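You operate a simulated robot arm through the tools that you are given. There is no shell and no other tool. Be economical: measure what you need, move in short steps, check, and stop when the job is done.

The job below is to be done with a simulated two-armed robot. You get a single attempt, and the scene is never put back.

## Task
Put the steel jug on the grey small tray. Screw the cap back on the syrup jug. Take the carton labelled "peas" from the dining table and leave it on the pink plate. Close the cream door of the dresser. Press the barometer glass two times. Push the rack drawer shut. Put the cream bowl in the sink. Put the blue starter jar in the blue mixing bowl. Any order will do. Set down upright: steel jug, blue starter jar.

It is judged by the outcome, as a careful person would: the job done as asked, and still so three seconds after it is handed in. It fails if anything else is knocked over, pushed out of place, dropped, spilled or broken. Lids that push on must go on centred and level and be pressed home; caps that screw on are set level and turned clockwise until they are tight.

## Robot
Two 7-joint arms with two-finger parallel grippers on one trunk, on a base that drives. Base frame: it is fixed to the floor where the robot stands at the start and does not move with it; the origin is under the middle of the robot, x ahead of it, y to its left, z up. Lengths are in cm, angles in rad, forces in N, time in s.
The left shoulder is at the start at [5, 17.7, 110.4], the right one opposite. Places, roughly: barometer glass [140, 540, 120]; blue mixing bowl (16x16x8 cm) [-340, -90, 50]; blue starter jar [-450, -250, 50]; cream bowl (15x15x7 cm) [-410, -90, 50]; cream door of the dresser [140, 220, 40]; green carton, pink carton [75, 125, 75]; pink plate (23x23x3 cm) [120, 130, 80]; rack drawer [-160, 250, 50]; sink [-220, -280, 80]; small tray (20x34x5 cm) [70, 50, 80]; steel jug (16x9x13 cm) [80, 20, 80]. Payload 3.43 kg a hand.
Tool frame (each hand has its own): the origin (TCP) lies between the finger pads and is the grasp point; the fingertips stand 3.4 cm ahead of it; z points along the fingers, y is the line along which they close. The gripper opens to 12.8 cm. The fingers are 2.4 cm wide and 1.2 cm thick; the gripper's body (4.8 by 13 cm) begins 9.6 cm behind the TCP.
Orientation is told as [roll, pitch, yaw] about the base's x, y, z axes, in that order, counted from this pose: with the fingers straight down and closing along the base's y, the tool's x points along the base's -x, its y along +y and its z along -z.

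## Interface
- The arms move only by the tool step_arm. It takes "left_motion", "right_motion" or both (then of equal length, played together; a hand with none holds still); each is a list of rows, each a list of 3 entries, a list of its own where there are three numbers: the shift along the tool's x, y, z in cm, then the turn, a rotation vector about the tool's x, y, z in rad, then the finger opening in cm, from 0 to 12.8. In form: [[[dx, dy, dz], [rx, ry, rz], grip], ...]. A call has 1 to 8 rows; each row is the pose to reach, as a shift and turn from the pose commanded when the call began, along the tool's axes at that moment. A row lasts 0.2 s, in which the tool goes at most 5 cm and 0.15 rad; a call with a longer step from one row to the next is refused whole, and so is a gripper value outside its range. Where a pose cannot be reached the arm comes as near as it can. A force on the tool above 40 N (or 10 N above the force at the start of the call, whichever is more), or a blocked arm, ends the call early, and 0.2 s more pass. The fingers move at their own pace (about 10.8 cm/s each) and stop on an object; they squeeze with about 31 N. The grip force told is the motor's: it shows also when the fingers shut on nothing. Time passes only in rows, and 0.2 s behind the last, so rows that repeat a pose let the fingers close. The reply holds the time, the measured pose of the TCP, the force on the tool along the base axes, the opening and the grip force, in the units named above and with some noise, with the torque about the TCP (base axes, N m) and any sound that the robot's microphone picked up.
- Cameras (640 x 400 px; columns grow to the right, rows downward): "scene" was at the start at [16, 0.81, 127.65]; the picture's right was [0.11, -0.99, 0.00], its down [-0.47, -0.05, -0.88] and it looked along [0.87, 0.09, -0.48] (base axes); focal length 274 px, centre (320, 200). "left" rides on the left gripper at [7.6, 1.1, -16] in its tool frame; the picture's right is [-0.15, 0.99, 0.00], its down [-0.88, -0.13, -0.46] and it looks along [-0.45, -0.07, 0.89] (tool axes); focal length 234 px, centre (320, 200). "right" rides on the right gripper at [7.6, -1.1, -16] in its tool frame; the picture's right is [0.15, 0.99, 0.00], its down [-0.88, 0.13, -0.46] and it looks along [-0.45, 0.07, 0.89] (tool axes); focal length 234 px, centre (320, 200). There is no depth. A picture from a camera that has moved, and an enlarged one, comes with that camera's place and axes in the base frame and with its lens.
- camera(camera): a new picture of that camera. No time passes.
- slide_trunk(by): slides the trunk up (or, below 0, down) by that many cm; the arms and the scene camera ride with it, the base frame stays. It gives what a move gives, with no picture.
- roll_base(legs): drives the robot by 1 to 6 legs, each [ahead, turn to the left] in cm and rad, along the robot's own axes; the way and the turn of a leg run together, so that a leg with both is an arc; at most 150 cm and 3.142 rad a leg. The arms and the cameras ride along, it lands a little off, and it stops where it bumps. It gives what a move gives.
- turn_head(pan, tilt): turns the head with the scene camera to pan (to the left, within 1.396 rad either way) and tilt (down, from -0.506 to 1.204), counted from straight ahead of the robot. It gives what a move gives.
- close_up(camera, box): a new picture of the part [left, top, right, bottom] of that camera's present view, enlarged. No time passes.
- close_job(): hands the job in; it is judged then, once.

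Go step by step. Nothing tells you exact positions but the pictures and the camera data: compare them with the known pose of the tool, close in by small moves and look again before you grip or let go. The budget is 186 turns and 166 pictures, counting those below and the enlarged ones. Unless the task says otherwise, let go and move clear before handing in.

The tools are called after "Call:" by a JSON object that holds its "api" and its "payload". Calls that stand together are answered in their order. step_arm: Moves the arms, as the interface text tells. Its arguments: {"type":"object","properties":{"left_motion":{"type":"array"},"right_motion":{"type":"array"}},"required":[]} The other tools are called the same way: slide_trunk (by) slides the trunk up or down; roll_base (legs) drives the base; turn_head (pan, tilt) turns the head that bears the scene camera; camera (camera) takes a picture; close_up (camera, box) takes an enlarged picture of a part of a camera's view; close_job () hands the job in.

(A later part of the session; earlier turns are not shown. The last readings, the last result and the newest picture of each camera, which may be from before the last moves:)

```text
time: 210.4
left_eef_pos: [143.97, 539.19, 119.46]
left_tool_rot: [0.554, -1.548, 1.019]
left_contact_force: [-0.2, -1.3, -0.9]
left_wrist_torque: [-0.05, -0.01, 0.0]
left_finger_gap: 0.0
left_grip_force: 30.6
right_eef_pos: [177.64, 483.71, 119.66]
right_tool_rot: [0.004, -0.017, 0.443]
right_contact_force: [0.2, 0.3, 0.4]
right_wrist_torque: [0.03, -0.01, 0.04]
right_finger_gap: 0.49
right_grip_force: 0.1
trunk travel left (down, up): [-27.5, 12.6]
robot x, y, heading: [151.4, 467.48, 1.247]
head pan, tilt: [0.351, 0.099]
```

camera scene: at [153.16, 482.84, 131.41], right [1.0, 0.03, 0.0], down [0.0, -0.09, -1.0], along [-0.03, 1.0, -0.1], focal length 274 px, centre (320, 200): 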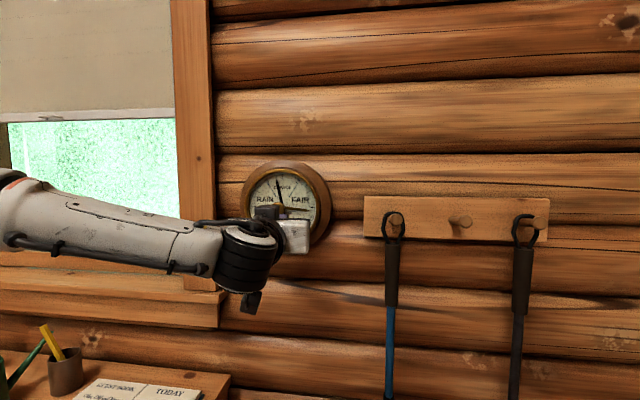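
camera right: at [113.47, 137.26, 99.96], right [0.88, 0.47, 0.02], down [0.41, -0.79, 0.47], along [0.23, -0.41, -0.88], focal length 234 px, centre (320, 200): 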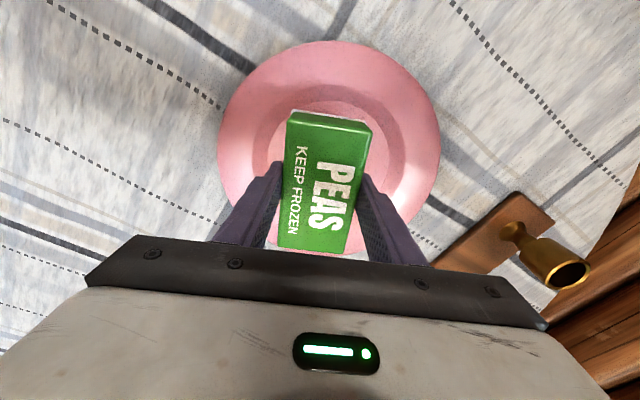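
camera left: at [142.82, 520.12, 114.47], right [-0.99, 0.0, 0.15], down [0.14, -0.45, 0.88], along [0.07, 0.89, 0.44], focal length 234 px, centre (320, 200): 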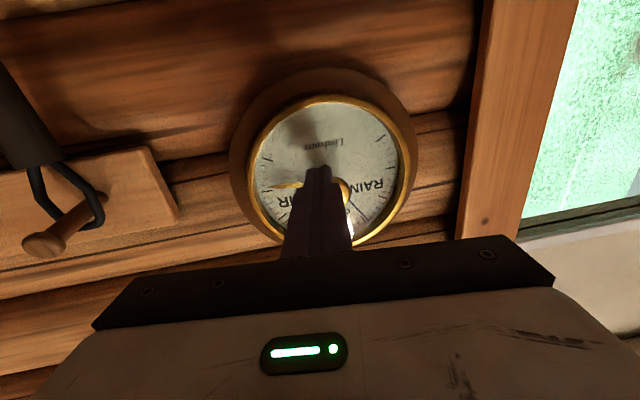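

Call:
{"api": "step_arm", "payload": {"left_motion": [[[0, 0, 0.1], [0, 0, 0], 0.2]]}}

Call:
{"api": "step_arm", "payload": {"left_motion": [[[0, 0, 0.1], [0, 0, 0], 0.2]]}}

```text
time: 210.8
left_eef_pos: [143.75, 539.16, 119.49]
left_tool_rot: [0.563, -1.549, 1.009]
left_contact_force: [-0.2, -1.2, -0.2]
left_wrist_torque: [-0.03, -0.02, -0.04]
left_finger_gap: 0.0
left_grip_force: 30.9
right_eef_pos: [177.63, 483.83, 119.72]
right_tool_rot: [0.003, -0.017, 0.443]
right_contact_force: [0.0, 0.3, -0.4]
right_wrist_torque: [-0.04, 0.0, 0.0]
right_finger_gap: 0.49
right_grip_force: 0.2
trunk travel left (down, up): [-27.5, 12.6]
robot x, y, heading: [151.49, 467.59, 1.246]
head pan, tilt: [0.351, 0.099]
```

```text
time: 211.2
left_eef_pos: [143.93, 539.33, 119.49]
left_tool_rot: [0.573, -1.552, 0.998]
left_contact_force: [-0.6, -1.4, -0.7]
left_wrist_torque: [-0.04, 0.02, 0.01]
left_finger_gap: 0.0
left_grip_force: 31.4
right_eef_pos: [177.72, 483.84, 119.74]
right_tool_rot: [0.004, -0.016, 0.445]
right_contact_force: [0.0, -1.0, 0.9]
right_wrist_torque: [0.03, -0.04, 0.02]
right_finger_gap: 0.52
right_grip_force: 0.1
trunk travel left (down, up): [-27.5, 12.6]
robot x, y, heading: [151.01, 467.78, 1.246]
head pan, tilt: [0.351, 0.099]
```

The glass gives on a soft spring while the hub is rigid, so only the glass press counted. I carry this one through as the second press and then draw back.

Call:
{"api": "step_arm", "payload": {"left_motion": [[[0, 0, 0.15], [0, 0, 0], 0.2], [[0, 0, 0.3], [0, 0, 0], 0.2], [[0, 0, 0.45], [0, 0, 0], 0.2], [[0, 0, 0.6], [0, 0, 0], 0.2], [[0, 0, 0.6], [0, 0, 0], 0.2]]}}

Call:
{"api": "step_arm", "payload": {"left_motion": [[[0, 0, -4], [0, 0, 0], 0.2], [[0, 0, -8], [0, 0, 0], 0.2], [[0, 0, -12], [0, 0, 0], 0.2], [[0, 0, -16], [0, 0, 0], 0.2], [[0, 0, -20], [0, 0, 0], 0.2]]}}

Call:
{"api": "roll_base", "payload": {"legs": [[-60, 0], [0, 1.5]]}}

Call:
{"api": "turn_head", "payload": {"pan": 0.3, "tilt": 0.3}}

Call:
{"api": "camera", "payload": {"camera": "scene"}}

```text
time: 212.4
left_eef_pos: [143.98, 539.48, 119.55]
left_tool_rot: [0.597, -1.548, 0.973]
left_contact_force: [-2.6, -29.1, -8.8]
left_wrist_torque: [-0.1, 0.06, -0.15]
left_finger_gap: 0.0
left_grip_force: 30.7
right_eef_pos: [177.77, 483.52, 119.75]
right_tool_rot: [0.006, -0.019, 0.443]
right_contact_force: [0.2, -0.4, 0.5]
right_wrist_torque: [0.0, 0.02, 0.01]
right_finger_gap: 0.5
right_grip_force: 0.0
trunk travel left (down, up): [-27.5, 12.6]
robot x, y, heading: [151.73, 467.63, 1.253]
head pan, tilt: [0.351, 0.099]
```

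```text
time: 213.7
left_eef_pos: [144.24, 519.74, 119.96]
left_tool_rot: [0.591, -1.551, 0.987]
left_contact_force: [-0.1, 0.2, 0.7]
left_wrist_torque: [0.02, -0.03, 0.03]
left_finger_gap: 0.01
left_grip_force: 30.8
right_eef_pos: [177.82, 483.69, 119.7]
right_tool_rot: [0.003, -0.015, 0.442]
right_contact_force: [0.3, 0.1, -0.3]
right_wrist_torque: [0.0, -0.03, 0.02]
right_finger_gap: 0.51
right_grip_force: 0.0
trunk travel left (down, up): [-27.5, 12.6]
robot x, y, heading: [151.5, 467.46, 1.248]
head pan, tilt: [0.351, 0.099]
```

```text
time: 220.7
left_eef_pos: [79.98, 406.67, 119.76]
left_tool_rot: [0.572, -1.548, 2.524]
left_contact_force: [-0.4, 0.1, 0.3]
left_wrist_torque: [-0.01, 0.01, -0.01]
left_finger_gap: 0.01
left_grip_force: 30.9
right_eef_pos: [117.56, 438.51, 119.54]
right_tool_rot: [0.004, -0.016, 1.966]
right_contact_force: [1.0, -1.1, 0.1]
right_wrist_torque: [-0.03, -0.02, 0.0]
right_finger_gap: 0.5
right_grip_force: 0.0
trunk travel left (down, up): [-27.5, 12.6]
robot x, y, heading: [132.47, 411.2, 2.771]
head pan, tilt: [0.351, 0.099]
```

```text
time: 221.4
left_eef_pos: [79.91, 406.9, 119.83]
left_tool_rot: [0.582, -1.549, 2.515]
left_contact_force: [0.4, 0.3, 0.7]
left_wrist_torque: [0.02, 0.01, 0.0]
left_finger_gap: 0.05
left_grip_force: 31.0
right_eef_pos: [117.53, 438.52, 119.78]
right_tool_rot: [0.003, -0.016, 1.968]
right_contact_force: [1.3, 0.5, 0.3]
right_wrist_torque: [0.02, -0.01, 0.03]
right_finger_gap: 0.49
right_grip_force: 0.1
trunk travel left (down, up): [-27.5, 12.6]
robot x, y, heading: [132.7, 411.39, 2.769]
head pan, tilt: [0.3, 0.3]
```

```text
63 pictures are left
camera scene: at [116.57, 414.43, 129.47], right [0.07, 1.0, 0.0], down [0.29, -0.02, -0.96], along [-0.95, 0.07, -0.3], focal length 274 px, centre (320, 200)
```

scene: 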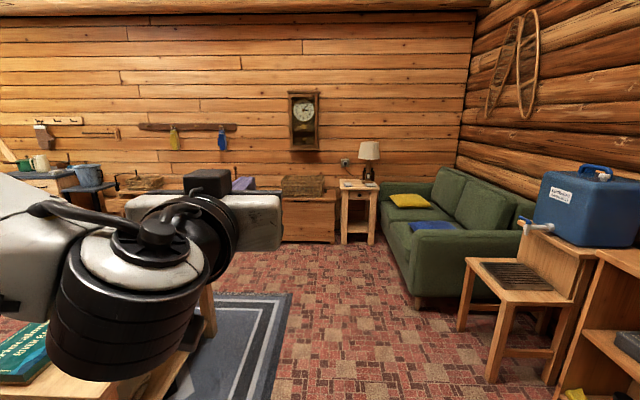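

Both glass presses are done. I bring the left hand back to vertical and drive round toward the rack.

Call:
{"api": "step_arm", "payload": {"left_motion": [[[0, 0, 0], [0, 0.145, 0], 0.2], [[0, 0, 0], [0, 0.29, 0], 1], [[0, 0, 0], [0, 0.435, 0], 1], [[0, 0, 0], [0, 0.58, 0], 1], [[0, 0, 0], [0, 0.725, 0], 1], [[0, 0, 0], [0, 0.87, 0], 1], [[0, 0, 0], [0, 1.015, 0], 1], [[0, 0, 0], [0, 1.16, 0], 1]]}}

Call:
{"api": "step_arm", "payload": {"left_motion": [[[0, 0, 0], [0, 0.13, 0], 1], [[0, 0, 0], [0, 0.26, 0], 1], [[0, 0, 0], [0, 0.39, 0], 1]]}}

Call:
{"api": "roll_base", "payload": {"legs": [[0, 1.71], [82, 0], [82, 0], [0, -1.34], [110, 0]]}}

Call:
{"api": "turn_head", "payload": {"pan": 0.0, "tilt": 0.35}}

Call:
{"api": "camera", "payload": {"camera": "scene"}}

```text
time: 223.2
left_eef_pos: [79.84, 406.81, 119.93]
left_tool_rot: [0.012, -0.389, 3.088]
left_contact_force: [0.4, -0.5, 0.3]
left_wrist_torque: [0.03, -0.04, -0.01]
left_finger_gap: 1.02
left_grip_force: 0.1
right_eef_pos: [117.48, 438.49, 119.58]
right_tool_rot: [0.004, -0.015, 1.967]
right_contact_force: [-0.7, -0.2, -0.7]
right_wrist_torque: [-0.02, -0.02, 0.0]
right_finger_gap: 0.48
right_grip_force: 0.1
trunk travel left (down, up): [-27.5, 12.6]
robot x, y, heading: [132.78, 411.26, 2.771]
head pan, tilt: [0.3, 0.3]
```

```text
time: 224.1
left_eef_pos: [80.58, 405.73, 118.98]
left_tool_rot: [0.01, -0.004, 3.096]
left_contact_force: [-0.6, 0.0, -0.4]
left_wrist_torque: [-0.02, 0.0, 0.0]
left_finger_gap: 0.99
left_grip_force: 0.1
left hand out of reach, approached as far as the arm can: row 3
right_eef_pos: [117.65, 438.48, 119.67]
right_tool_rot: [0.003, -0.019, 1.969]
right_contact_force: [0.1, 0.4, 0.4]
right_wrist_torque: [0.0, 0.0, 0.04]
right_finger_gap: 0.5
right_grip_force: 0.0
trunk travel left (down, up): [-27.5, 12.6]
robot x, y, heading: [132.8, 411.16, 2.766]
head pan, tilt: [0.3, 0.3]
```

```text
time: 245.3
left_eef_pos: [-61.0, 223.81, 119.01]
left_tool_rot: [0.008, -0.006, -2.813]
left_contact_force: [0.1, -0.4, -0.1]
left_wrist_torque: [0.01, -0.03, -0.02]
left_finger_gap: 1.01
left_grip_force: 0.0
right_eef_pos: [-38.56, 267.87, 119.53]
right_tool_rot: [0.004, -0.015, 2.34]
right_contact_force: [-0.3, -0.3, 0.2]
right_wrist_torque: [0.01, -0.02, 0.02]
right_finger_gap: 0.5
right_grip_force: 0.1
trunk travel left (down, up): [-27.5, 12.6]
robot x, y, heading: [-14.77, 248.12, -3.141]
head pan, tilt: [0.3, 0.3]
```

```text
time: 246.1
left_eef_pos: [-60.99, 223.9, 118.99]
left_tool_rot: [0.008, -0.005, -2.815]
left_contact_force: [-0.1, 0.8, 1.1]
left_wrist_torque: [-0.01, 0.05, -0.01]
left_finger_gap: 1.0
left_grip_force: 0.2
right_eef_pos: [-38.5, 267.78, 119.71]
right_tool_rot: [0.003, -0.017, 2.339]
right_contact_force: [0.3, 0.0, 0.3]
right_wrist_torque: [0.0, 0.01, 0.01]
right_finger_gap: 0.5
right_grip_force: 0.0
trunk travel left (down, up): [-27.5, 12.6]
robot x, y, heading: [-14.98, 247.91, -3.136]
head pan, tilt: [0.0, 0.351]
```

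```text
62 pictures are left
camera scene: at [-31.08, 247.81, 128.99], right [0.0, 1.0, 0.0], down [0.34, 0.0, -0.94], along [-0.94, 0.0, -0.34], focal length 274 px, centre (320, 200)
```

scene: 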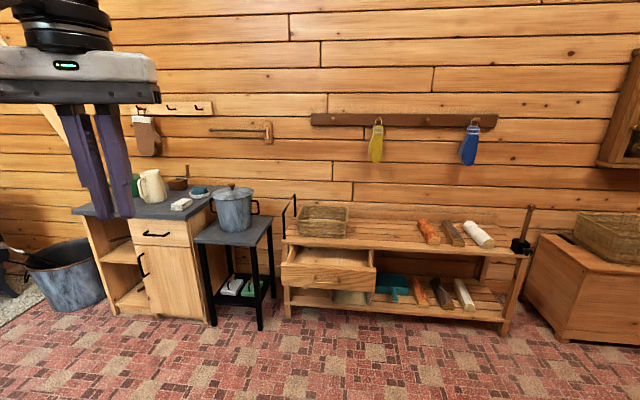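

The rack drawer stands open: front at about x=-152, y 228–277, z≈41. I drive closer, lower the trunk and ready the left hand with fingertips leading.

Call:
{"api": "roll_base", "payload": {"legs": [[52, 0]]}}

Call:
{"api": "slide_trunk", "payload": {"by": -27}}

Call:
{"api": "step_arm", "payload": {"left_motion": [[[1.4, -4.2, 2], [0, 0, 0.1], 0.2], [[2.8, -8.4, 4], [0, 0, 0.2], 0.2], [[4.2, -12.5, 6], [0, 0, 0.33], 0.2], [[5.6, -16.7, 8], [0, 0, 0.33], 0.2], [[7, -20.8, 10], [0, 0, 0.33], 0.2], [[7, -20.8, 14.7], [0, 0, 0.33], 0.2], [[7, -20.8, 19.4], [0, 0, 0.33], 0.2], [[7, -20.8, 24], [0, 0, 0.33], 0.2]]}}

Call:
{"api": "step_arm", "payload": {"left_motion": [[[0, 0, 3.2], [0, -0.14, 0], 0.2], [[0, 0, 6.4], [0, -0.28, 0], 0.2], [[0, 0, 9.6], [0, -0.42, 0], 0.2], [[0, 0, 12.8], [0, -0.56, 0], 0.2], [[0, 0, 16], [0, -0.7, 0], 0.2], [[0, 0, 19.2], [0, -0.84, 0], 0.2], [[0, 0, 22.4], [0, -0.98, 0], 0.2], [[0, 0, 25.6], [0, -1.0, 0], 0.2]]}}

Call:
{"api": "camera", "payload": {"camera": "scene"}}

```text
time: 249.1
left_eef_pos: [-113.11, 223.85, 119.06]
left_tool_rot: [0.009, -0.002, -2.814]
left_contact_force: [0.2, 0.7, 0.3]
left_wrist_torque: [0.04, 0.02, 0.0]
left_finger_gap: 0.99
left_grip_force: 0.0
right_eef_pos: [-90.51, 267.9, 119.7]
right_tool_rot: [0.004, -0.017, 2.338]
right_contact_force: [-0.2, 0.0, 0.6]
right_wrist_torque: [0.0, 0.01, 0.0]
right_finger_gap: 0.54
right_grip_force: 0.0
trunk travel left (down, up): [-27.5, 12.6]
robot x, y, heading: [-66.83, 247.99, 3.141]
head pan, tilt: [0.0, 0.351]
```

```text
time: 251.9
left_eef_pos: [-113.06, 223.91, 92.08]
left_tool_rot: [0.009, -0.007, -2.815]
left_contact_force: [0.5, -0.5, -0.6]
left_wrist_torque: [-0.01, 0.03, -0.01]
left_finger_gap: 0.99
left_grip_force: 0.0
right_eef_pos: [-90.45, 267.79, 92.54]
right_tool_rot: [0.004, -0.016, 2.34]
right_contact_force: [0.0, 0.8, 0.3]
right_wrist_torque: [-0.02, 0.01, 0.01]
right_finger_gap: 0.49
right_grip_force: 0.0
trunk travel left (down, up): [-0.5, 39.6]
robot x, y, heading: [-66.83, 248.11, 3.142]
head pan, tilt: [0.0, 0.351]
```

```text
time: 253.7
left_eef_pos: [-108.85, 235.87, 69.02]
left_tool_rot: [0.006, -0.005, 3.139]
left_contact_force: [0.2, 0.7, -0.4]
left_wrist_torque: [0.0, -0.01, -0.02]
left_finger_gap: 0.02
left_grip_force: 30.7
left hand out of reach, approached as far as the arm can: row 1, 2, 3, 4, 5, 6, 7, 8
right_eef_pos: [-90.52, 267.8, 92.78]
right_tool_rot: [0.004, -0.017, 2.341]
right_contact_force: [0.7, -0.2, 0.1]
right_wrist_torque: [-0.04, 0.02, 0.04]
right_finger_gap: 0.51
right_grip_force: 0.0
trunk travel left (down, up): [-0.5, 39.6]
robot x, y, heading: [-66.47, 247.96, 3.141]
head pan, tilt: [0.0, 0.351]
```

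```text
time: 255.5
left_eef_pos: [-111.17, 225.75, 56.16]
left_tool_rot: [0.013, -1.0, 3.125]
left_contact_force: [1.2, 0.1, 0.2]
left_wrist_torque: [0.0, 0.0, -0.01]
left_finger_gap: 0.02
left_grip_force: 31.0
left hand out of reach, approached as far as the arm can: row 3, 4, 5, 6, 7, 8
right_eef_pos: [-90.5, 267.8, 92.58]
right_tool_rot: [0.003, -0.018, 2.338]
right_contact_force: [0.5, 0.1, 0.4]
right_wrist_torque: [0.0, 0.0, 0.01]
right_finger_gap: 0.5
right_grip_force: 0.0
trunk travel left (down, up): [-0.5, 39.6]
robot x, y, heading: [-66.95, 247.85, 3.144]
head pan, tilt: [0.0, 0.351]
```

```text
61 pictures are left
camera scene: at [-83.1, 247.83, 101.99], right [0.0, 1.0, 0.0], down [0.34, 0.0, -0.94], along [-0.94, 0.0, -0.34], focal length 274 px, centre (320, 200)
```

scene: 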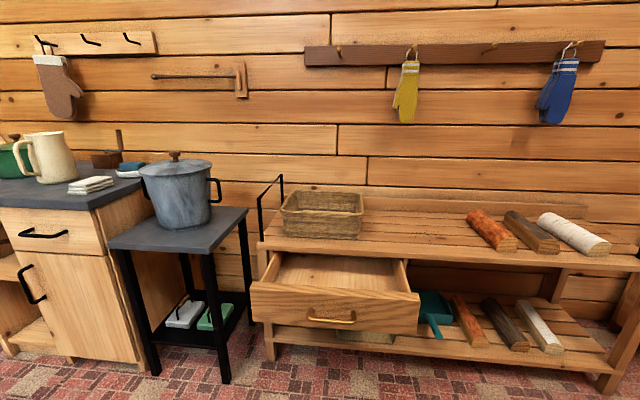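

The drawer front is at x≈-152, z≈41. The left arm works better further to its side, so I shift the base sideways (+y) by about 20 cm.

Call:
{"api": "roll_base", "payload": {"legs": [[0, -0.8], [30, 0], [0, 0.8]]}}

Call:
{"api": "step_arm", "payload": {"left_motion": [[[1.3, 0, 0.84], [0, 0, 0], 0.2], [[2.6, 0, 1.7], [0, 0, 0], 0.2], [[5.2, 0, 3.4], [0, 0, 0], 0.2], [[8, 0, 5.2], [0, 0, 0], 0.2], [[10.1, 0, 6.5], [0, 0, 0], 0.2]]}}

Call:
{"api": "turn_head", "payload": {"pan": 0.1, "tilt": 0.7}}

Call:
{"api": "camera", "payload": {"camera": "scene"}}

```text
time: 261.7
left_eef_pos: [-131.91, 246.97, 56.17]
left_tool_rot: [0.014, -0.998, 3.125]
left_contact_force: [-1.2, 0.0, -0.1]
left_wrist_torque: [0.03, 0.0, 0.0]
left_finger_gap: 0.0
left_grip_force: 30.7
right_eef_pos: [-111.13, 289.07, 92.64]
right_tool_rot: [0.004, -0.019, 2.339]
right_contact_force: [0.1, 0.4, 0.5]
right_wrist_torque: [0.0, -0.02, 0.0]
right_finger_gap: 0.49
right_grip_force: 0.0
trunk travel left (down, up): [-0.5, 39.6]
robot x, y, heading: [-87.71, 268.9, -3.142]
head pan, tilt: [0.0, 0.351]
```

```text
time: 262.9
left_eef_pos: [-132.86, 242.54, 53.04]
left_tool_rot: [0.013, -0.999, 3.124]
left_contact_force: [0.2, -0.2, -0.2]
left_wrist_torque: [-0.01, 0.01, 0.0]
left_finger_gap: 0.01
left_grip_force: 30.6
left hand out of reach, approached as far as the arm can: row 1, 2, 3, 4, 5
right_eef_pos: [-111.16, 289.05, 92.53]
right_tool_rot: [0.005, -0.016, 2.339]
right_contact_force: [-0.1, -0.3, -0.2]
right_wrist_torque: [-0.02, -0.01, 0.01]
right_finger_gap: 0.5
right_grip_force: 0.1
trunk travel left (down, up): [-0.5, 39.6]
robot x, y, heading: [-87.51, 269.16, -3.139]
head pan, tilt: [0.0, 0.351]
```

```text
time: 263.7
left_eef_pos: [-132.89, 242.57, 53.02]
left_tool_rot: [0.015, -0.999, 3.125]
left_contact_force: [-0.3, -0.2, 1.8]
left_wrist_torque: [0.0, 0.0, 0.03]
left_finger_gap: 0.02
left_grip_force: 31.3
right_eef_pos: [-111.06, 289.07, 92.71]
right_tool_rot: [0.004, -0.017, 2.34]
right_contact_force: [-0.8, 0.4, 0.2]
right_wrist_torque: [-0.02, 0.01, -0.01]
right_finger_gap: 0.49
right_grip_force: 0.0
trunk travel left (down, up): [-0.5, 39.6]
robot x, y, heading: [-87.42, 269.48, -3.14]
head pan, tilt: [0.099, 0.7]
```

```text
60 pictures are left
camera scene: at [-102.88, 268.19, 98.86], right [-0.1, 1.0, 0.0], down [0.64, 0.06, -0.77], along [-0.76, -0.08, -0.64], focal length 274 px, centre (320, 200)
```

scene: 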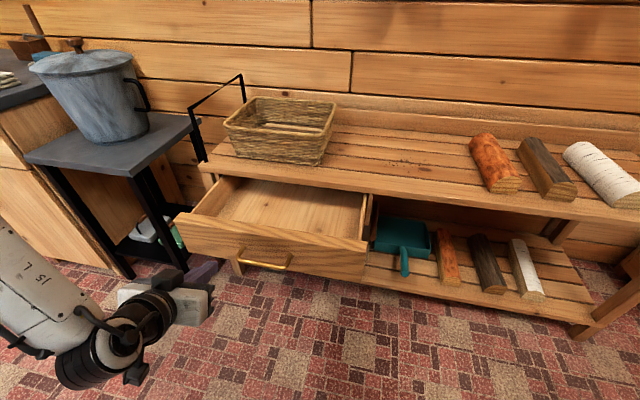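

Call:
{"api": "step_arm", "payload": {"left_motion": [[[0, 0, 0], [0, 0.14, 0], 0.2], [[0, -1, 0], [0, 0.28, 0], 0.2], [[0, -2, 0], [0, 0.42, 0], 0.2], [[2, -4, 1.3], [0, 0.56, 0], 0.2], [[4, -4, 2.6], [0, 0.6, 0], 0.2], [[6.7, -4, 4.3], [0, 0.6, 0], 0.2]]}}

Call:
{"api": "camera", "payload": {"camera": "scene"}}

```text
time: 265.1
left_eef_pos: [-132.57, 245.61, 46.46]
left_tool_rot: [0.009, -0.4, 3.133]
left_contact_force: [-0.2, -0.3, -0.1]
left_wrist_torque: [-0.02, 0.03, -0.03]
left_finger_gap: 0.0
left_grip_force: 31.3
left hand out of reach, approached as far as the arm can: row 6
right_eef_pos: [-111.15, 289.06, 92.6]
right_tool_rot: [0.003, -0.017, 2.337]
right_contact_force: [-0.4, 0.2, -0.7]
right_wrist_torque: [-0.03, -0.02, -0.01]
right_finger_gap: 0.49
right_grip_force: 0.0
trunk travel left (down, up): [-0.5, 39.6]
robot x, y, heading: [-87.13, 269.15, -3.143]
head pan, tilt: [0.099, 0.7]
```

```text
59 pictures are left
camera scene: at [-102.87, 268.19, 98.85], right [-0.1, 1.0, 0.0], down [0.64, 0.06, -0.76], along [-0.76, -0.08, -0.64], focal length 274 px, centre (320, 200)
```

scene: 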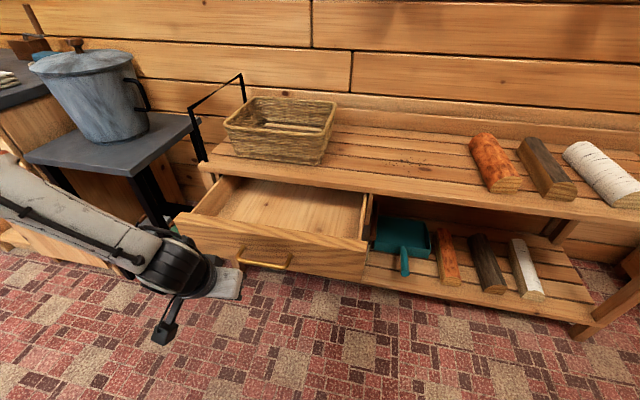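

The fingertips are level with the drawer front at y≈246. I push by driving ahead.

Call:
{"api": "roll_base", "payload": {"legs": [[30, 0]]}}

Call:
{"api": "camera", "payload": {"camera": "scene"}}

```text
time: 267.0
left_eef_pos: [-157.77, 245.37, 46.37]
left_tool_rot: [0.012, -0.381, 3.139]
left_contact_force: [6.3, -2.2, 10.4]
left_wrist_torque: [0.22, 0.1, -0.08]
left_finger_gap: 0.0
left_grip_force: 31.8
right_eef_pos: [-137.57, 288.92, 92.62]
right_tool_rot: [0.004, -0.019, 2.34]
right_contact_force: [-0.4, -0.7, -0.2]
right_wrist_torque: [0.03, -0.03, -0.01]
right_finger_gap: 0.51
right_grip_force: 0.2
trunk travel left (down, up): [-0.5, 39.6]
robot x, y, heading: [-113.79, 269.13, -3.138]
head pan, tilt: [0.099, 0.7]
stopped in leg 1: the force on the tool passed its limit (the readings are from after the stop); the commanded pose is now the measured one
```

```text
58 pictures are left
camera scene: at [-129.18, 268.13, 98.85], right [-0.1, 0.99, 0.0], down [0.64, 0.07, -0.77], along [-0.76, -0.08, -0.64], focal length 274 px, centre (320, 200)
```

scene: 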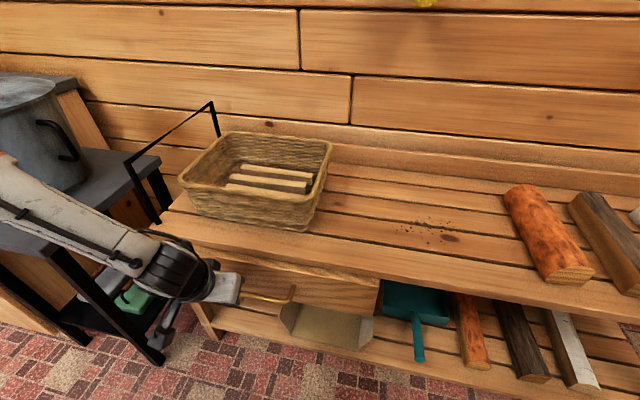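

Call:
{"api": "close_up", "payload": {"camera": "scene", "box": [140, 200, 400, 360]}}

```text
2.46 times, centred on (270, 280) of scene
camera zoom: at [-129.18, 268.13, 98.85], right [-0.1, 0.99, 0.0], down [0.64, 0.07, -0.77], along [-0.76, -0.08, -0.64], focal length 674 px, centre (443, 3)
```

zoom: 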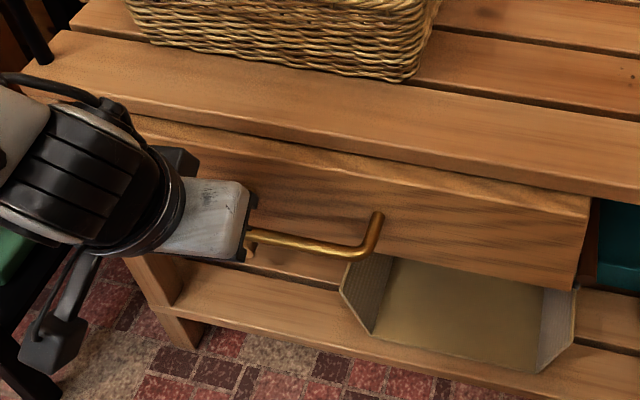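

It is nearly in; I finish with the arm until it stops.

Call:
{"api": "step_arm", "payload": {"left_motion": [[[-0.5, 0, 0.2], [0, 0, 0], 0.2], [[-0.9, 0, 0.37], [0, 0, 0], 0.2], [[-1.4, 0, 0.55], [0, 0, 0], 0.2], [[-1.9, 0, 0.74], [0, 0, 0], 0.2], [[-2.3, 0, 0.92], [0, 0, 0], 0.2], [[-2.8, 0, 1.1], [0, 0, 0], 0.2], [[-3.3, 0, 1.3], [0, 0, 0], 0.2], [[-3.7, 0, 1.5], [0, 0, 0], 0.2]]}}

Call:
{"api": "close_up", "payload": {"camera": "scene", "box": [140, 200, 400, 360]}}

```text
time: 267.5
left_eef_pos: [-157.94, 245.42, 46.24]
left_tool_rot: [0.008, -0.371, 3.138]
left_contact_force: [12.0, -3.3, 19.5]
left_wrist_torque: [0.38, 0.24, -0.12]
left_finger_gap: 0.0
left_grip_force: 31.3
right_eef_pos: [-137.49, 288.94, 92.67]
right_tool_rot: [0.004, -0.019, 2.342]
right_contact_force: [0.1, 0.7, -0.1]
right_wrist_torque: [0.02, -0.01, 0.01]
right_finger_gap: 0.49
right_grip_force: 0.1
trunk travel left (down, up): [-0.5, 39.6]
robot x, y, heading: [-113.73, 269.01, -3.141]
head pan, tilt: [0.099, 0.7]
stopped in row 2 (left hand): the force on the tool passed its limit (the readings are from after the stop); the commanded pose is now the measured one
```

```text
2.46 times, centred on (270, 280) of scene
camera zoom: at [-129.07, 268.12, 98.89], right [-0.1, 0.99, 0.0], down [0.64, 0.07, -0.77], along [-0.76, -0.08, -0.64], focal length 674 px, centre (443, 3)
```

zoom: 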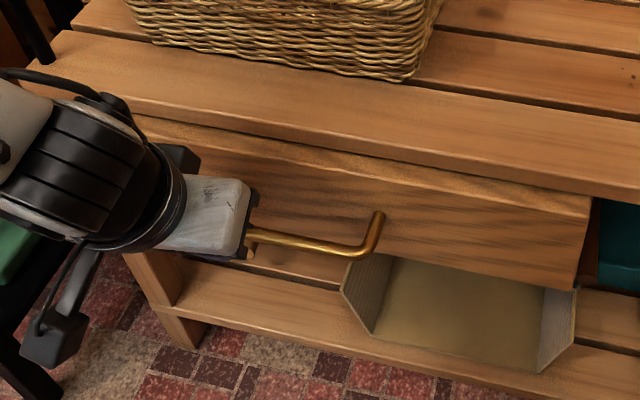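

The fingers sit on the handle bar. I back off, shift left of the handle and push on the bare front.

Call:
{"api": "step_arm", "payload": {"left_motion": [[[3, 0, -1.2], [0, 0, 0], 0.2], [[5, 3, -2], [0, 0, 0], 0.2], [[5, 7, -2], [0, 0, 0], 0.2], [[5, 10.5, -2], [0, 0, 0], 0.2], [[2.5, 10.5, -1], [0, 0, 0], 0.2], [[0.5, 10.5, -0.2], [0, 0, 0], 0.2]]}}

Call:
{"api": "step_arm", "payload": {"left_motion": [[[-0.5, 0, 0.2], [0, 0, 0], 0.2], [[-1.2, 0, 0.45], [0, 0, 0], 0.2], [[-1.9, 0, 0.74], [0, 0, 0], 0.2], [[-2.8, 0, 1.1], [0, 0, 0], 0.2], [[-3.7, 0, 1.5], [0, 0, 0], 0.2], [[-4.6, 0, 1.85], [0, 0, 0], 0.2], [[-5.5, 0, 2.2], [0, 0, 0], 0.2], [[-6.5, 0, 2.6], [0, 0, 0], 0.2]]}}

Call:
{"api": "close_up", "payload": {"camera": "scene", "box": [140, 200, 400, 360]}}

```text
time: 268.9
left_eef_pos: [-157.38, 234.8, 46.29]
left_tool_rot: [0.008, -0.366, 3.138]
left_contact_force: [-0.1, -0.4, 0.3]
left_wrist_torque: [-0.03, -0.01, 0.02]
left_finger_gap: 0.01
left_grip_force: 30.4
right_eef_pos: [-137.55, 288.93, 92.7]
right_tool_rot: [0.004, -0.018, 2.344]
right_contact_force: [0.7, 0.3, -0.3]
right_wrist_torque: [0.0, 0.07, -0.02]
right_finger_gap: 0.52
right_grip_force: 0.0
trunk travel left (down, up): [-0.5, 39.6]
robot x, y, heading: [-113.68, 269.03, -3.14]
head pan, tilt: [0.099, 0.7]
```

```text
time: 270.4
left_eef_pos: [-161.78, 234.76, 45.56]
left_tool_rot: [0.008, -0.348, -3.14]
left_contact_force: [2.0, 1.0, -0.1]
left_wrist_torque: [0.06, -0.08, -0.05]
left_finger_gap: 0.0
left_grip_force: 30.5
right_eef_pos: [-137.49, 288.87, 92.61]
right_tool_rot: [0.002, -0.016, 2.342]
right_contact_force: [0.1, 0.2, -0.3]
right_wrist_torque: [0.03, -0.01, -0.01]
right_finger_gap: 0.48
right_grip_force: 0.0
trunk travel left (down, up): [-0.5, 39.6]
robot x, y, heading: [-113.48, 269.0, -3.139]
head pan, tilt: [0.099, 0.7]
stopped in row 7 (left hand): the force on the tool passed its limit (the readings are from after the stop); the commanded pose is now the measured one
```

```text
2.46 times, centred on (270, 280) of scene
camera zoom: at [-129.18, 268.07, 98.83], right [-0.1, 0.99, 0.0], down [0.64, 0.07, -0.76], along [-0.76, -0.08, -0.64], focal length 674 px, centre (443, 3)
```

zoom: 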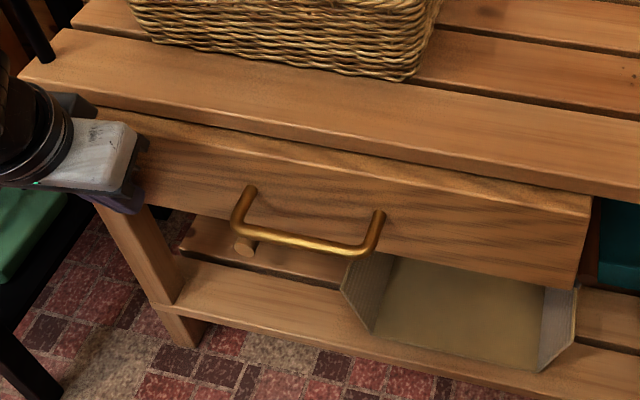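

The front did not budge under 40 N, so it seems home. I retract the hand and check the seam.

Call:
{"api": "step_arm", "payload": {"left_motion": [[[4, 0, -1.6], [0, 0, 0], 0.2], [[8, 1, -3.2], [0, 0, 0], 0.2], [[12, 2, -4.8], [0, 0, 0], 0.2], [[16, 3, -6.4], [0, 0, 0], 0.2]]}}

Call:
{"api": "close_up", "payload": {"camera": "scene", "box": [120, 200, 400, 370]}}

Call:
{"api": "camera", "payload": {"camera": "left"}}

```text
time: 271.4
left_eef_pos: [-144.78, 231.96, 46.28]
left_tool_rot: [0.008, -0.35, 3.14]
left_contact_force: [0.5, -0.4, 0.8]
left_wrist_torque: [0.03, 0.05, 0.01]
left_finger_gap: 0.01
left_grip_force: 31.7
right_eef_pos: [-137.55, 288.94, 92.66]
right_tool_rot: [0.005, -0.016, 2.342]
right_contact_force: [0.1, 0.1, -0.8]
right_wrist_torque: [0.04, -0.01, 0.0]
right_finger_gap: 0.51
right_grip_force: 0.1
trunk travel left (down, up): [-0.5, 39.6]
robot x, y, heading: [-113.48, 269.12, -3.14]
head pan, tilt: [0.099, 0.7]
```

```text
2.29 times, centred on (260, 285) of scene
camera zoom: at [-129.16, 268.11, 98.85], right [-0.1, 0.99, 0.0], down [0.64, 0.07, -0.77], along [-0.76, -0.08, -0.64], focal length 626 px, centre (457, 6)
```

zoom: 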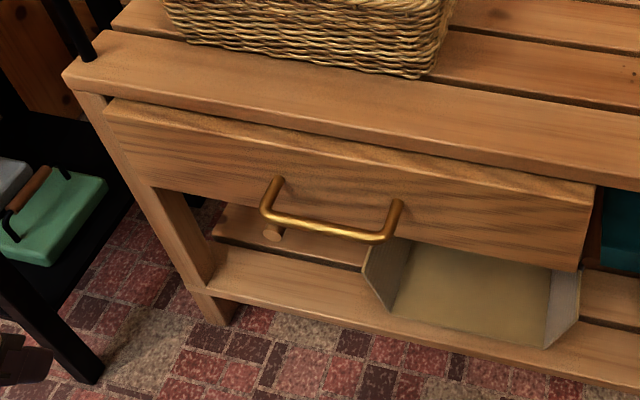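

```text
53 pictures are left
camera left: at [-132.13, 231.04, 58.61], right [-0.14, -0.99, 0.06], down [-0.67, 0.14, 0.73], along [-0.73, 0.06, -0.68], focal length 234 px, centre (320, 200)
```

left: 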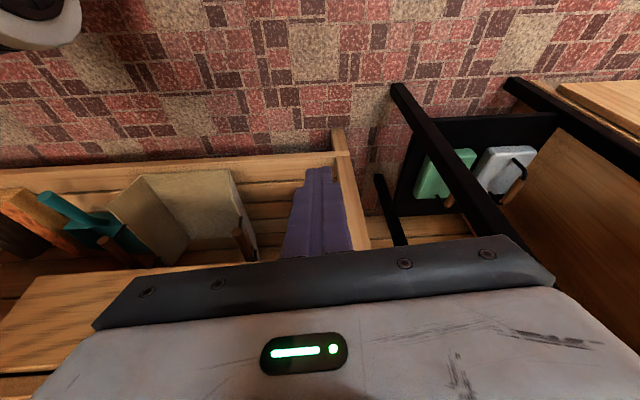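

The drawer front sits against the frame: closed. I raise the trunk, back out and turn toward the kitchen side (-y) to look.

Call:
{"api": "roll_base", "payload": {"legs": [[-40, 0]]}}

Call:
{"api": "slide_trunk", "payload": {"by": 27}}

Call:
{"api": "step_arm", "payload": {"left_motion": [[[0, 0, -4.5], [0, 0.1, 0], 5], [[0, 0, -9], [0, 0.2, 0], 8], [[0, 0, -13.5], [0, 0.3, 0], 12.8], [[0, 0, -18], [0, 0.35, 0], 12.8], [[0, 0, -22], [0, 0.35, 0], 12.8]]}}

Call:
{"api": "roll_base", "payload": {"legs": [[0, 1.3], [120, 0]]}}

Call:
{"api": "turn_head", "payload": {"pan": -0.3, "tilt": 0.3}}

Call:
{"api": "camera", "payload": {"camera": "scene"}}

```text
time: 273.9
left_eef_pos: [-104.08, 232.03, 46.16]
left_tool_rot: [0.009, -0.349, 3.14]
left_contact_force: [-0.3, 0.1, -0.6]
left_wrist_torque: [-0.01, -0.01, 0.0]
left_finger_gap: 0.0
left_grip_force: 31.0
right_eef_pos: [-97.15, 289.19, 92.72]
right_tool_rot: [0.004, -0.016, 2.343]
right_contact_force: [0.7, 0.2, 0.2]
right_wrist_torque: [0.02, 0.01, -0.01]
right_finger_gap: 0.51
right_grip_force: 0.0
trunk travel left (down, up): [-0.5, 39.6]
robot x, y, heading: [-73.04, 269.45, -3.139]
head pan, tilt: [0.099, 0.7]
```

```text
time: 276.7
left_eef_pos: [-104.09, 232.05, 73.2]
left_tool_rot: [0.009, -0.346, 3.141]
left_contact_force: [0.1, -0.1, 0.1]
left_wrist_torque: [-0.01, 0.01, 0.02]
left_finger_gap: 0.0
left_grip_force: 31.8
right_eef_pos: [-97.08, 289.11, 119.67]
right_tool_rot: [0.002, -0.014, 2.341]
right_contact_force: [-0.1, -0.6, -0.1]
right_wrist_torque: [0.0, 0.0, 0.0]
right_finger_gap: 0.5
right_grip_force: 0.0
trunk travel left (down, up): [-27.5, 12.6]
robot x, y, heading: [-73.24, 269.26, -3.137]
head pan, tilt: [0.099, 0.7]
```

```text
time: 277.9
left_eef_pos: [-96.79, 232.23, 93.96]
left_tool_rot: [0.01, 0.004, -3.14]
left_contact_force: [0.4, -0.7, 0.1]
left_wrist_torque: [0.04, -0.01, 0.0]
left_finger_gap: 12.76
left_grip_force: 0.0
right_eef_pos: [-97.04, 289.15, 119.55]
right_tool_rot: [0.003, -0.017, 2.341]
right_contact_force: [0.5, -0.6, 0.8]
right_wrist_torque: [0.07, 0.01, 0.0]
right_finger_gap: 0.52
right_grip_force: 0.0
trunk travel left (down, up): [-27.5, 12.6]
robot x, y, heading: [-73.07, 269.36, -3.137]
head pan, tilt: [0.099, 0.7]
```

```text
time: 287.1
left_eef_pos: [-79.85, 121.15, 93.83]
left_tool_rot: [0.01, 0.001, -1.875]
left_contact_force: [-0.4, 0.8, 0.1]
left_wrist_torque: [0.02, 0.01, 0.0]
left_finger_gap: 12.8
left_grip_force: 0.1
right_eef_pos: [-134.14, 137.96, 119.57]
right_tool_rot: [0.003, -0.016, -2.678]
right_contact_force: [-0.5, 0.7, 0.4]
right_wrist_torque: [0.0, 0.02, 0.01]
right_finger_gap: 0.52
right_grip_force: 0.1
trunk travel left (down, up): [-27.5, 12.6]
robot x, y, heading: [-107.73, 154.64, -1.871]
head pan, tilt: [0.099, 0.7]
```

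```text
time: 288.0
left_eef_pos: [-79.93, 121.08, 93.68]
left_tool_rot: [0.01, 0.001, -1.873]
left_contact_force: [-0.6, -1.3, -0.3]
left_wrist_torque: [0.0, 0.02, -0.01]
left_finger_gap: 12.79
left_grip_force: 0.0
right_eef_pos: [-134.14, 137.99, 119.63]
right_tool_rot: [0.004, -0.017, -2.677]
right_contact_force: [0.6, -0.6, -0.1]
right_wrist_torque: [-0.01, 0.02, 0.03]
right_finger_gap: 0.48
right_grip_force: 0.0
trunk travel left (down, up): [-27.5, 12.6]
robot x, y, heading: [-107.95, 155.1, -1.869]
head pan, tilt: [-0.3, 0.3]
```

```text
52 pictures are left
camera scene: at [-115.47, 140.24, 129.45], right [-0.82, 0.57, 0.0], down [0.17, 0.24, -0.96], along [-0.54, -0.79, -0.3], focal length 274 px, centre (320, 200)
```

scene: 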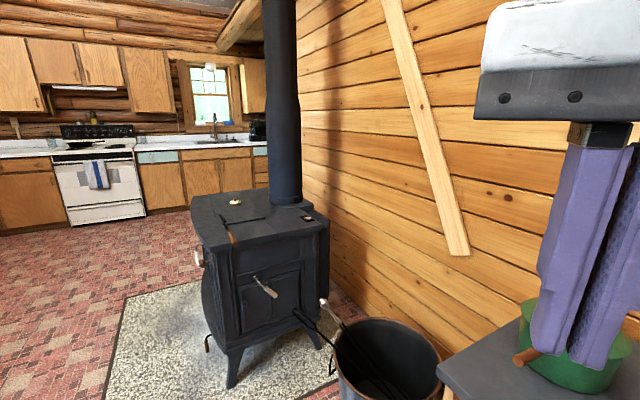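

The kitchen lies beyond the stove; the wall ends past it. I drive around the stove and look into the side room.

Call:
{"api": "roll_base", "payload": {"legs": [[0, 0.49], [115, 0], [115, 0], [0, -1.6]]}}

Call:
{"api": "turn_head", "payload": {"pan": -0.05, "tilt": 0.3}}

Call:
{"api": "camera", "payload": {"camera": "scene"}}

```text
time: 304.4
left_eef_pos: [-78.13, -111.45, 93.81]
left_tool_rot: [0.008, 0.002, -2.91]
left_contact_force: [0.5, 0.4, 0.6]
left_wrist_torque: [-0.04, 0.0, 0.01]
left_finger_gap: 12.8
left_grip_force: 0.1
right_eef_pos: [-91.16, -56.3, 119.59]
right_tool_rot: [0.004, -0.018, 2.568]
right_contact_force: [-1.0, -0.1, 0.8]
right_wrist_torque: [0.05, 0.0, 0.02]
right_finger_gap: 0.5
right_grip_force: 0.1
trunk travel left (down, up): [-27.5, 12.6]
robot x, y, heading: [-63.66, -69.83, -2.915]
head pan, tilt: [-0.3, 0.3]
```

```text
time: 305.2
left_eef_pos: [-78.09, -111.52, 93.76]
left_tool_rot: [0.009, 0.002, -2.911]
left_contact_force: [-0.4, -0.2, -0.4]
left_wrist_torque: [0.0, 0.0, 0.0]
left_finger_gap: 12.79
left_grip_force: 0.0
right_eef_pos: [-91.21, -56.24, 119.56]
right_tool_rot: [0.004, -0.017, 2.567]
right_contact_force: [-0.1, -0.4, -0.6]
right_wrist_torque: [0.02, 0.0, 0.0]
right_finger_gap: 0.5
right_grip_force: 0.1
trunk travel left (down, up): [-27.5, 12.6]
robot x, y, heading: [-63.65, -70.26, -2.908]
head pan, tilt: [-0.051, 0.3]
```

```text
51 pictures are left
camera scene: at [-79.55, -73.57, 129.46], right [-0.18, 0.98, 0.0], down [0.29, 0.05, -0.96], along [-0.94, -0.17, -0.3], focal length 274 px, centre (320, 200)
```

scene: 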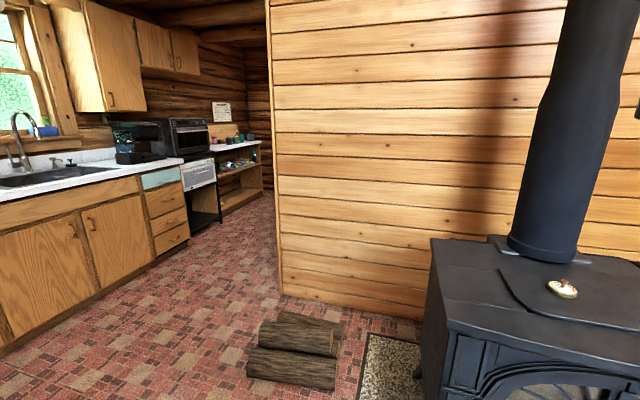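

The doorway runs between the wall end (y≈-119) and the counter (y≈-270), with logs at [-195, -110]. I drive through along y≈-195.

Call:
{"api": "roll_base", "payload": {"legs": [[0, 0.734], [76, 0], [76, 0], [0, -0.967], [125, 0], [0, -0.7]]}}

Call:
{"api": "turn_head", "payload": {"pan": 0.1, "tilt": 0.45}}

Call:
{"api": "camera", "payload": {"camera": "scene"}}

```text
time: 325.1
left_eef_pos: [-319.03, -200.86, 93.76]
left_tool_rot: [0.008, 0.003, 2.416]
left_contact_force: [-0.2, -0.8, -0.3]
left_wrist_torque: [0.01, 0.0, 0.02]
left_finger_gap: 12.79
left_grip_force: 0.0
right_eef_pos: [-281.41, -158.28, 119.59]
right_tool_rot: [0.005, -0.018, 1.613]
right_contact_force: [-0.1, 0.0, 0.4]
right_wrist_torque: [-0.02, 0.02, 0.03]
right_finger_gap: 0.5
right_grip_force: 0.0
trunk travel left (down, up): [-27.5, 12.6]
robot x, y, heading: [-276.74, -188.65, 2.417]
head pan, tilt: [-0.051, 0.3]
```

```text
time: 325.8
left_eef_pos: [-319.01, -200.96, 93.83]
left_tool_rot: [0.009, 0.002, 2.416]
left_contact_force: [1.0, -0.3, -0.3]
left_wrist_torque: [0.0, 0.03, 0.02]
left_finger_gap: 12.8
left_grip_force: 0.0
right_eef_pos: [-281.54, -158.23, 119.66]
right_tool_rot: [0.004, -0.017, 1.615]
right_contact_force: [0.6, -0.2, -0.5]
right_wrist_torque: [0.0, -0.03, -0.01]
right_finger_gap: 0.47
right_grip_force: 0.1
trunk travel left (down, up): [-27.5, 12.6]
robot x, y, heading: [-276.57, -188.8, 2.418]
head pan, tilt: [0.099, 0.45]
```

```text
50 pictures are left
camera scene: at [-289.52, -179.12, 128.07], right [0.59, 0.81, 0.0], down [0.35, -0.25, -0.9], along [-0.73, 0.53, -0.43], focal length 274 px, centre (320, 200)
```

scene: 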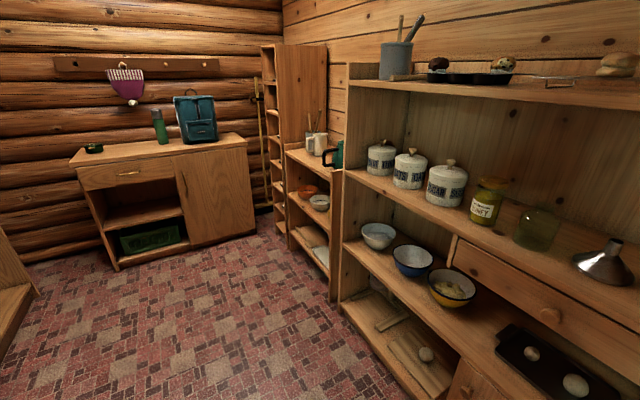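

I see the shelf units: blue mixing bowl at about [-343, -91], cream bowl on the farther unit at about [-411, -90]. A closer look at both and toward the jar.

Call:
{"api": "close_up", "payload": {"camera": "scene", "box": [260, 110, 480, 310]}}

Call:
{"api": "turn_head", "payload": {"pan": 0.9, "tilt": 0.45}}

Call:
{"api": "camera", "payload": {"camera": "scene"}}

```text
2.00 times, centred on (370, 210) of scene
camera zoom: at [-289.52, -179.12, 128.07], right [0.59, 0.81, 0.0], down [0.35, -0.25, -0.9], along [-0.73, 0.53, -0.43], focal length 548 px, centre (220, 180)
```

zoom: 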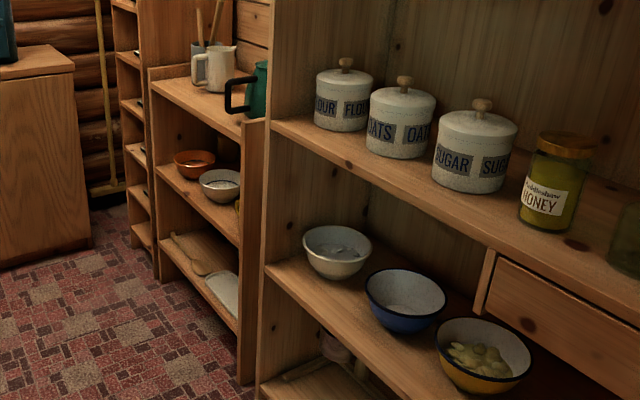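

```text
time: 327.0
left_eef_pos: [-319.03, -200.92, 93.74]
left_tool_rot: [0.009, 0.001, 2.415]
left_contact_force: [-0.2, 0.9, 0.7]
left_wrist_torque: [-0.01, 0.0, -0.01]
left_finger_gap: 12.81
left_grip_force: 0.1
right_eef_pos: [-281.33, -158.25, 119.61]
right_tool_rot: [0.005, -0.018, 1.613]
right_contact_force: [0.2, -0.3, 0.3]
right_wrist_torque: [0.01, -0.02, -0.01]
right_finger_gap: 0.5
right_grip_force: 0.1
trunk travel left (down, up): [-27.5, 12.6]
robot x, y, heading: [-276.61, -188.94, 2.419]
head pan, tilt: [0.901, 0.45]
```

```text
48 pictures are left
camera scene: at [-291.12, -186.11, 128.07], right [-0.17, 0.98, 0.0], down [0.43, 0.08, -0.9], along [-0.89, -0.16, -0.44], focal length 274 px, centre (320, 200)
```

scene: 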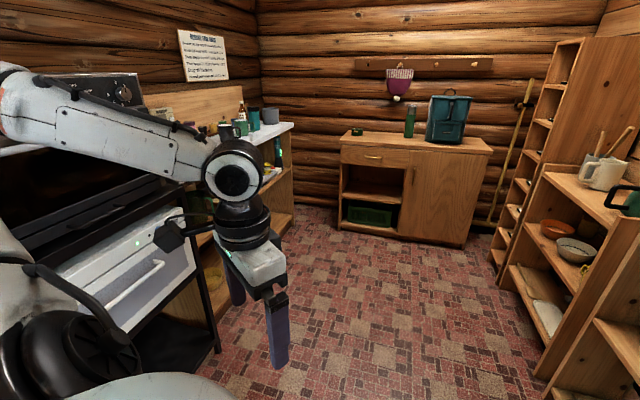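

The jar should be on an open shelf under the counter's far end. I drive further in and look there.

Call:
{"api": "roll_base", "payload": {"legs": [[0, 0.72], [110, 0], [0, 0.9]]}}

Call:
{"api": "turn_head", "payload": {"pan": 0.2, "tilt": 0.6}}

Call:
{"api": "camera", "payload": {"camera": "scene"}}

```text
time: 336.9
left_eef_pos: [-373.05, -229.47, 93.63]
left_tool_rot: [0.01, 0.002, -2.254]
left_contact_force: [-0.9, 0.2, -0.2]
left_wrist_torque: [0.0, 0.01, -0.03]
left_finger_gap: 12.81
left_grip_force: 0.0
right_eef_pos: [-417.36, -193.72, 119.77]
right_tool_rot: [0.003, -0.017, -3.054]
right_contact_force: [-0.3, -1.1, 0.0]
right_wrist_torque: [0.0, 0.01, -0.02]
right_finger_gap: 0.49
right_grip_force: 0.1
trunk travel left (down, up): [-27.5, 12.6]
robot x, y, heading: [-387.12, -188.07, -2.251]
head pan, tilt: [0.901, 0.45]
```

```text
time: 337.9
left_eef_pos: [-373.26, -229.47, 93.78]
left_tool_rot: [0.008, 0.001, -2.253]
left_contact_force: [0.1, 0.5, 0.7]
left_wrist_torque: [0.0, -0.02, 0.01]
left_finger_gap: 12.79
left_grip_force: 0.1
right_eef_pos: [-417.29, -193.81, 119.67]
right_tool_rot: [0.003, -0.017, -3.054]
right_contact_force: [0.5, -0.3, 0.5]
right_wrist_torque: [-0.01, 0.01, -0.01]
right_finger_gap: 0.51
right_grip_force: 0.0
trunk travel left (down, up): [-27.5, 12.6]
robot x, y, heading: [-386.66, -187.64, -2.251]
head pan, tilt: [0.201, 0.6]
```

```text
47 pictures are left
camera scene: at [-395.49, -201.21, 126.71], right [-0.89, 0.46, 0.0], down [0.26, 0.5, -0.83], along [-0.38, -0.73, -0.56], focal length 274 px, centre (320, 200)
```

scene: 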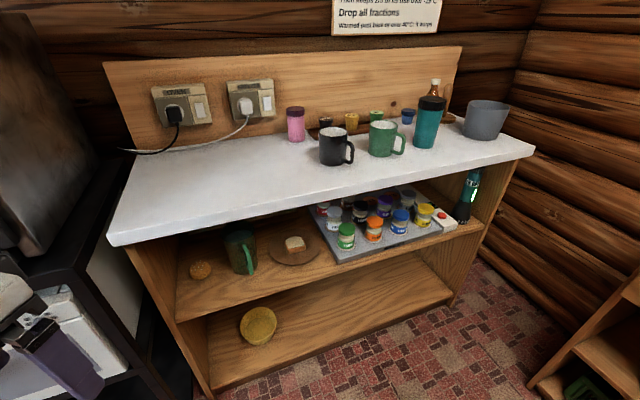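

Call:
{"api": "close_up", "payload": {"camera": "scene", "box": [290, 160, 490, 285]}}

```text
3.20 times, centred on (390, 222) of scene
camera zoom: at [-395.49, -201.21, 126.71], right [-0.89, 0.46, 0.0], down [0.26, 0.5, -0.83], along [-0.38, -0.73, -0.56], focal length 876 px, centre (96, 128)
```

zoom: 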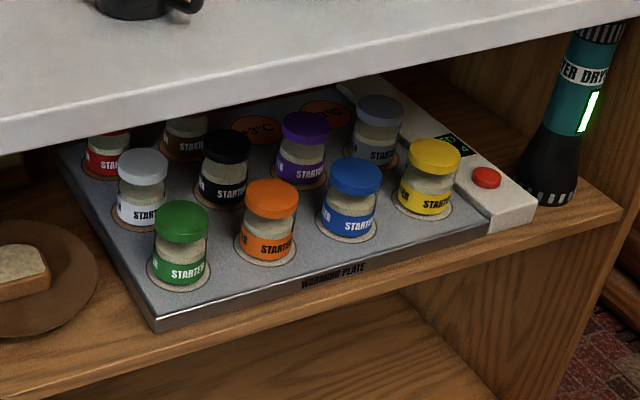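

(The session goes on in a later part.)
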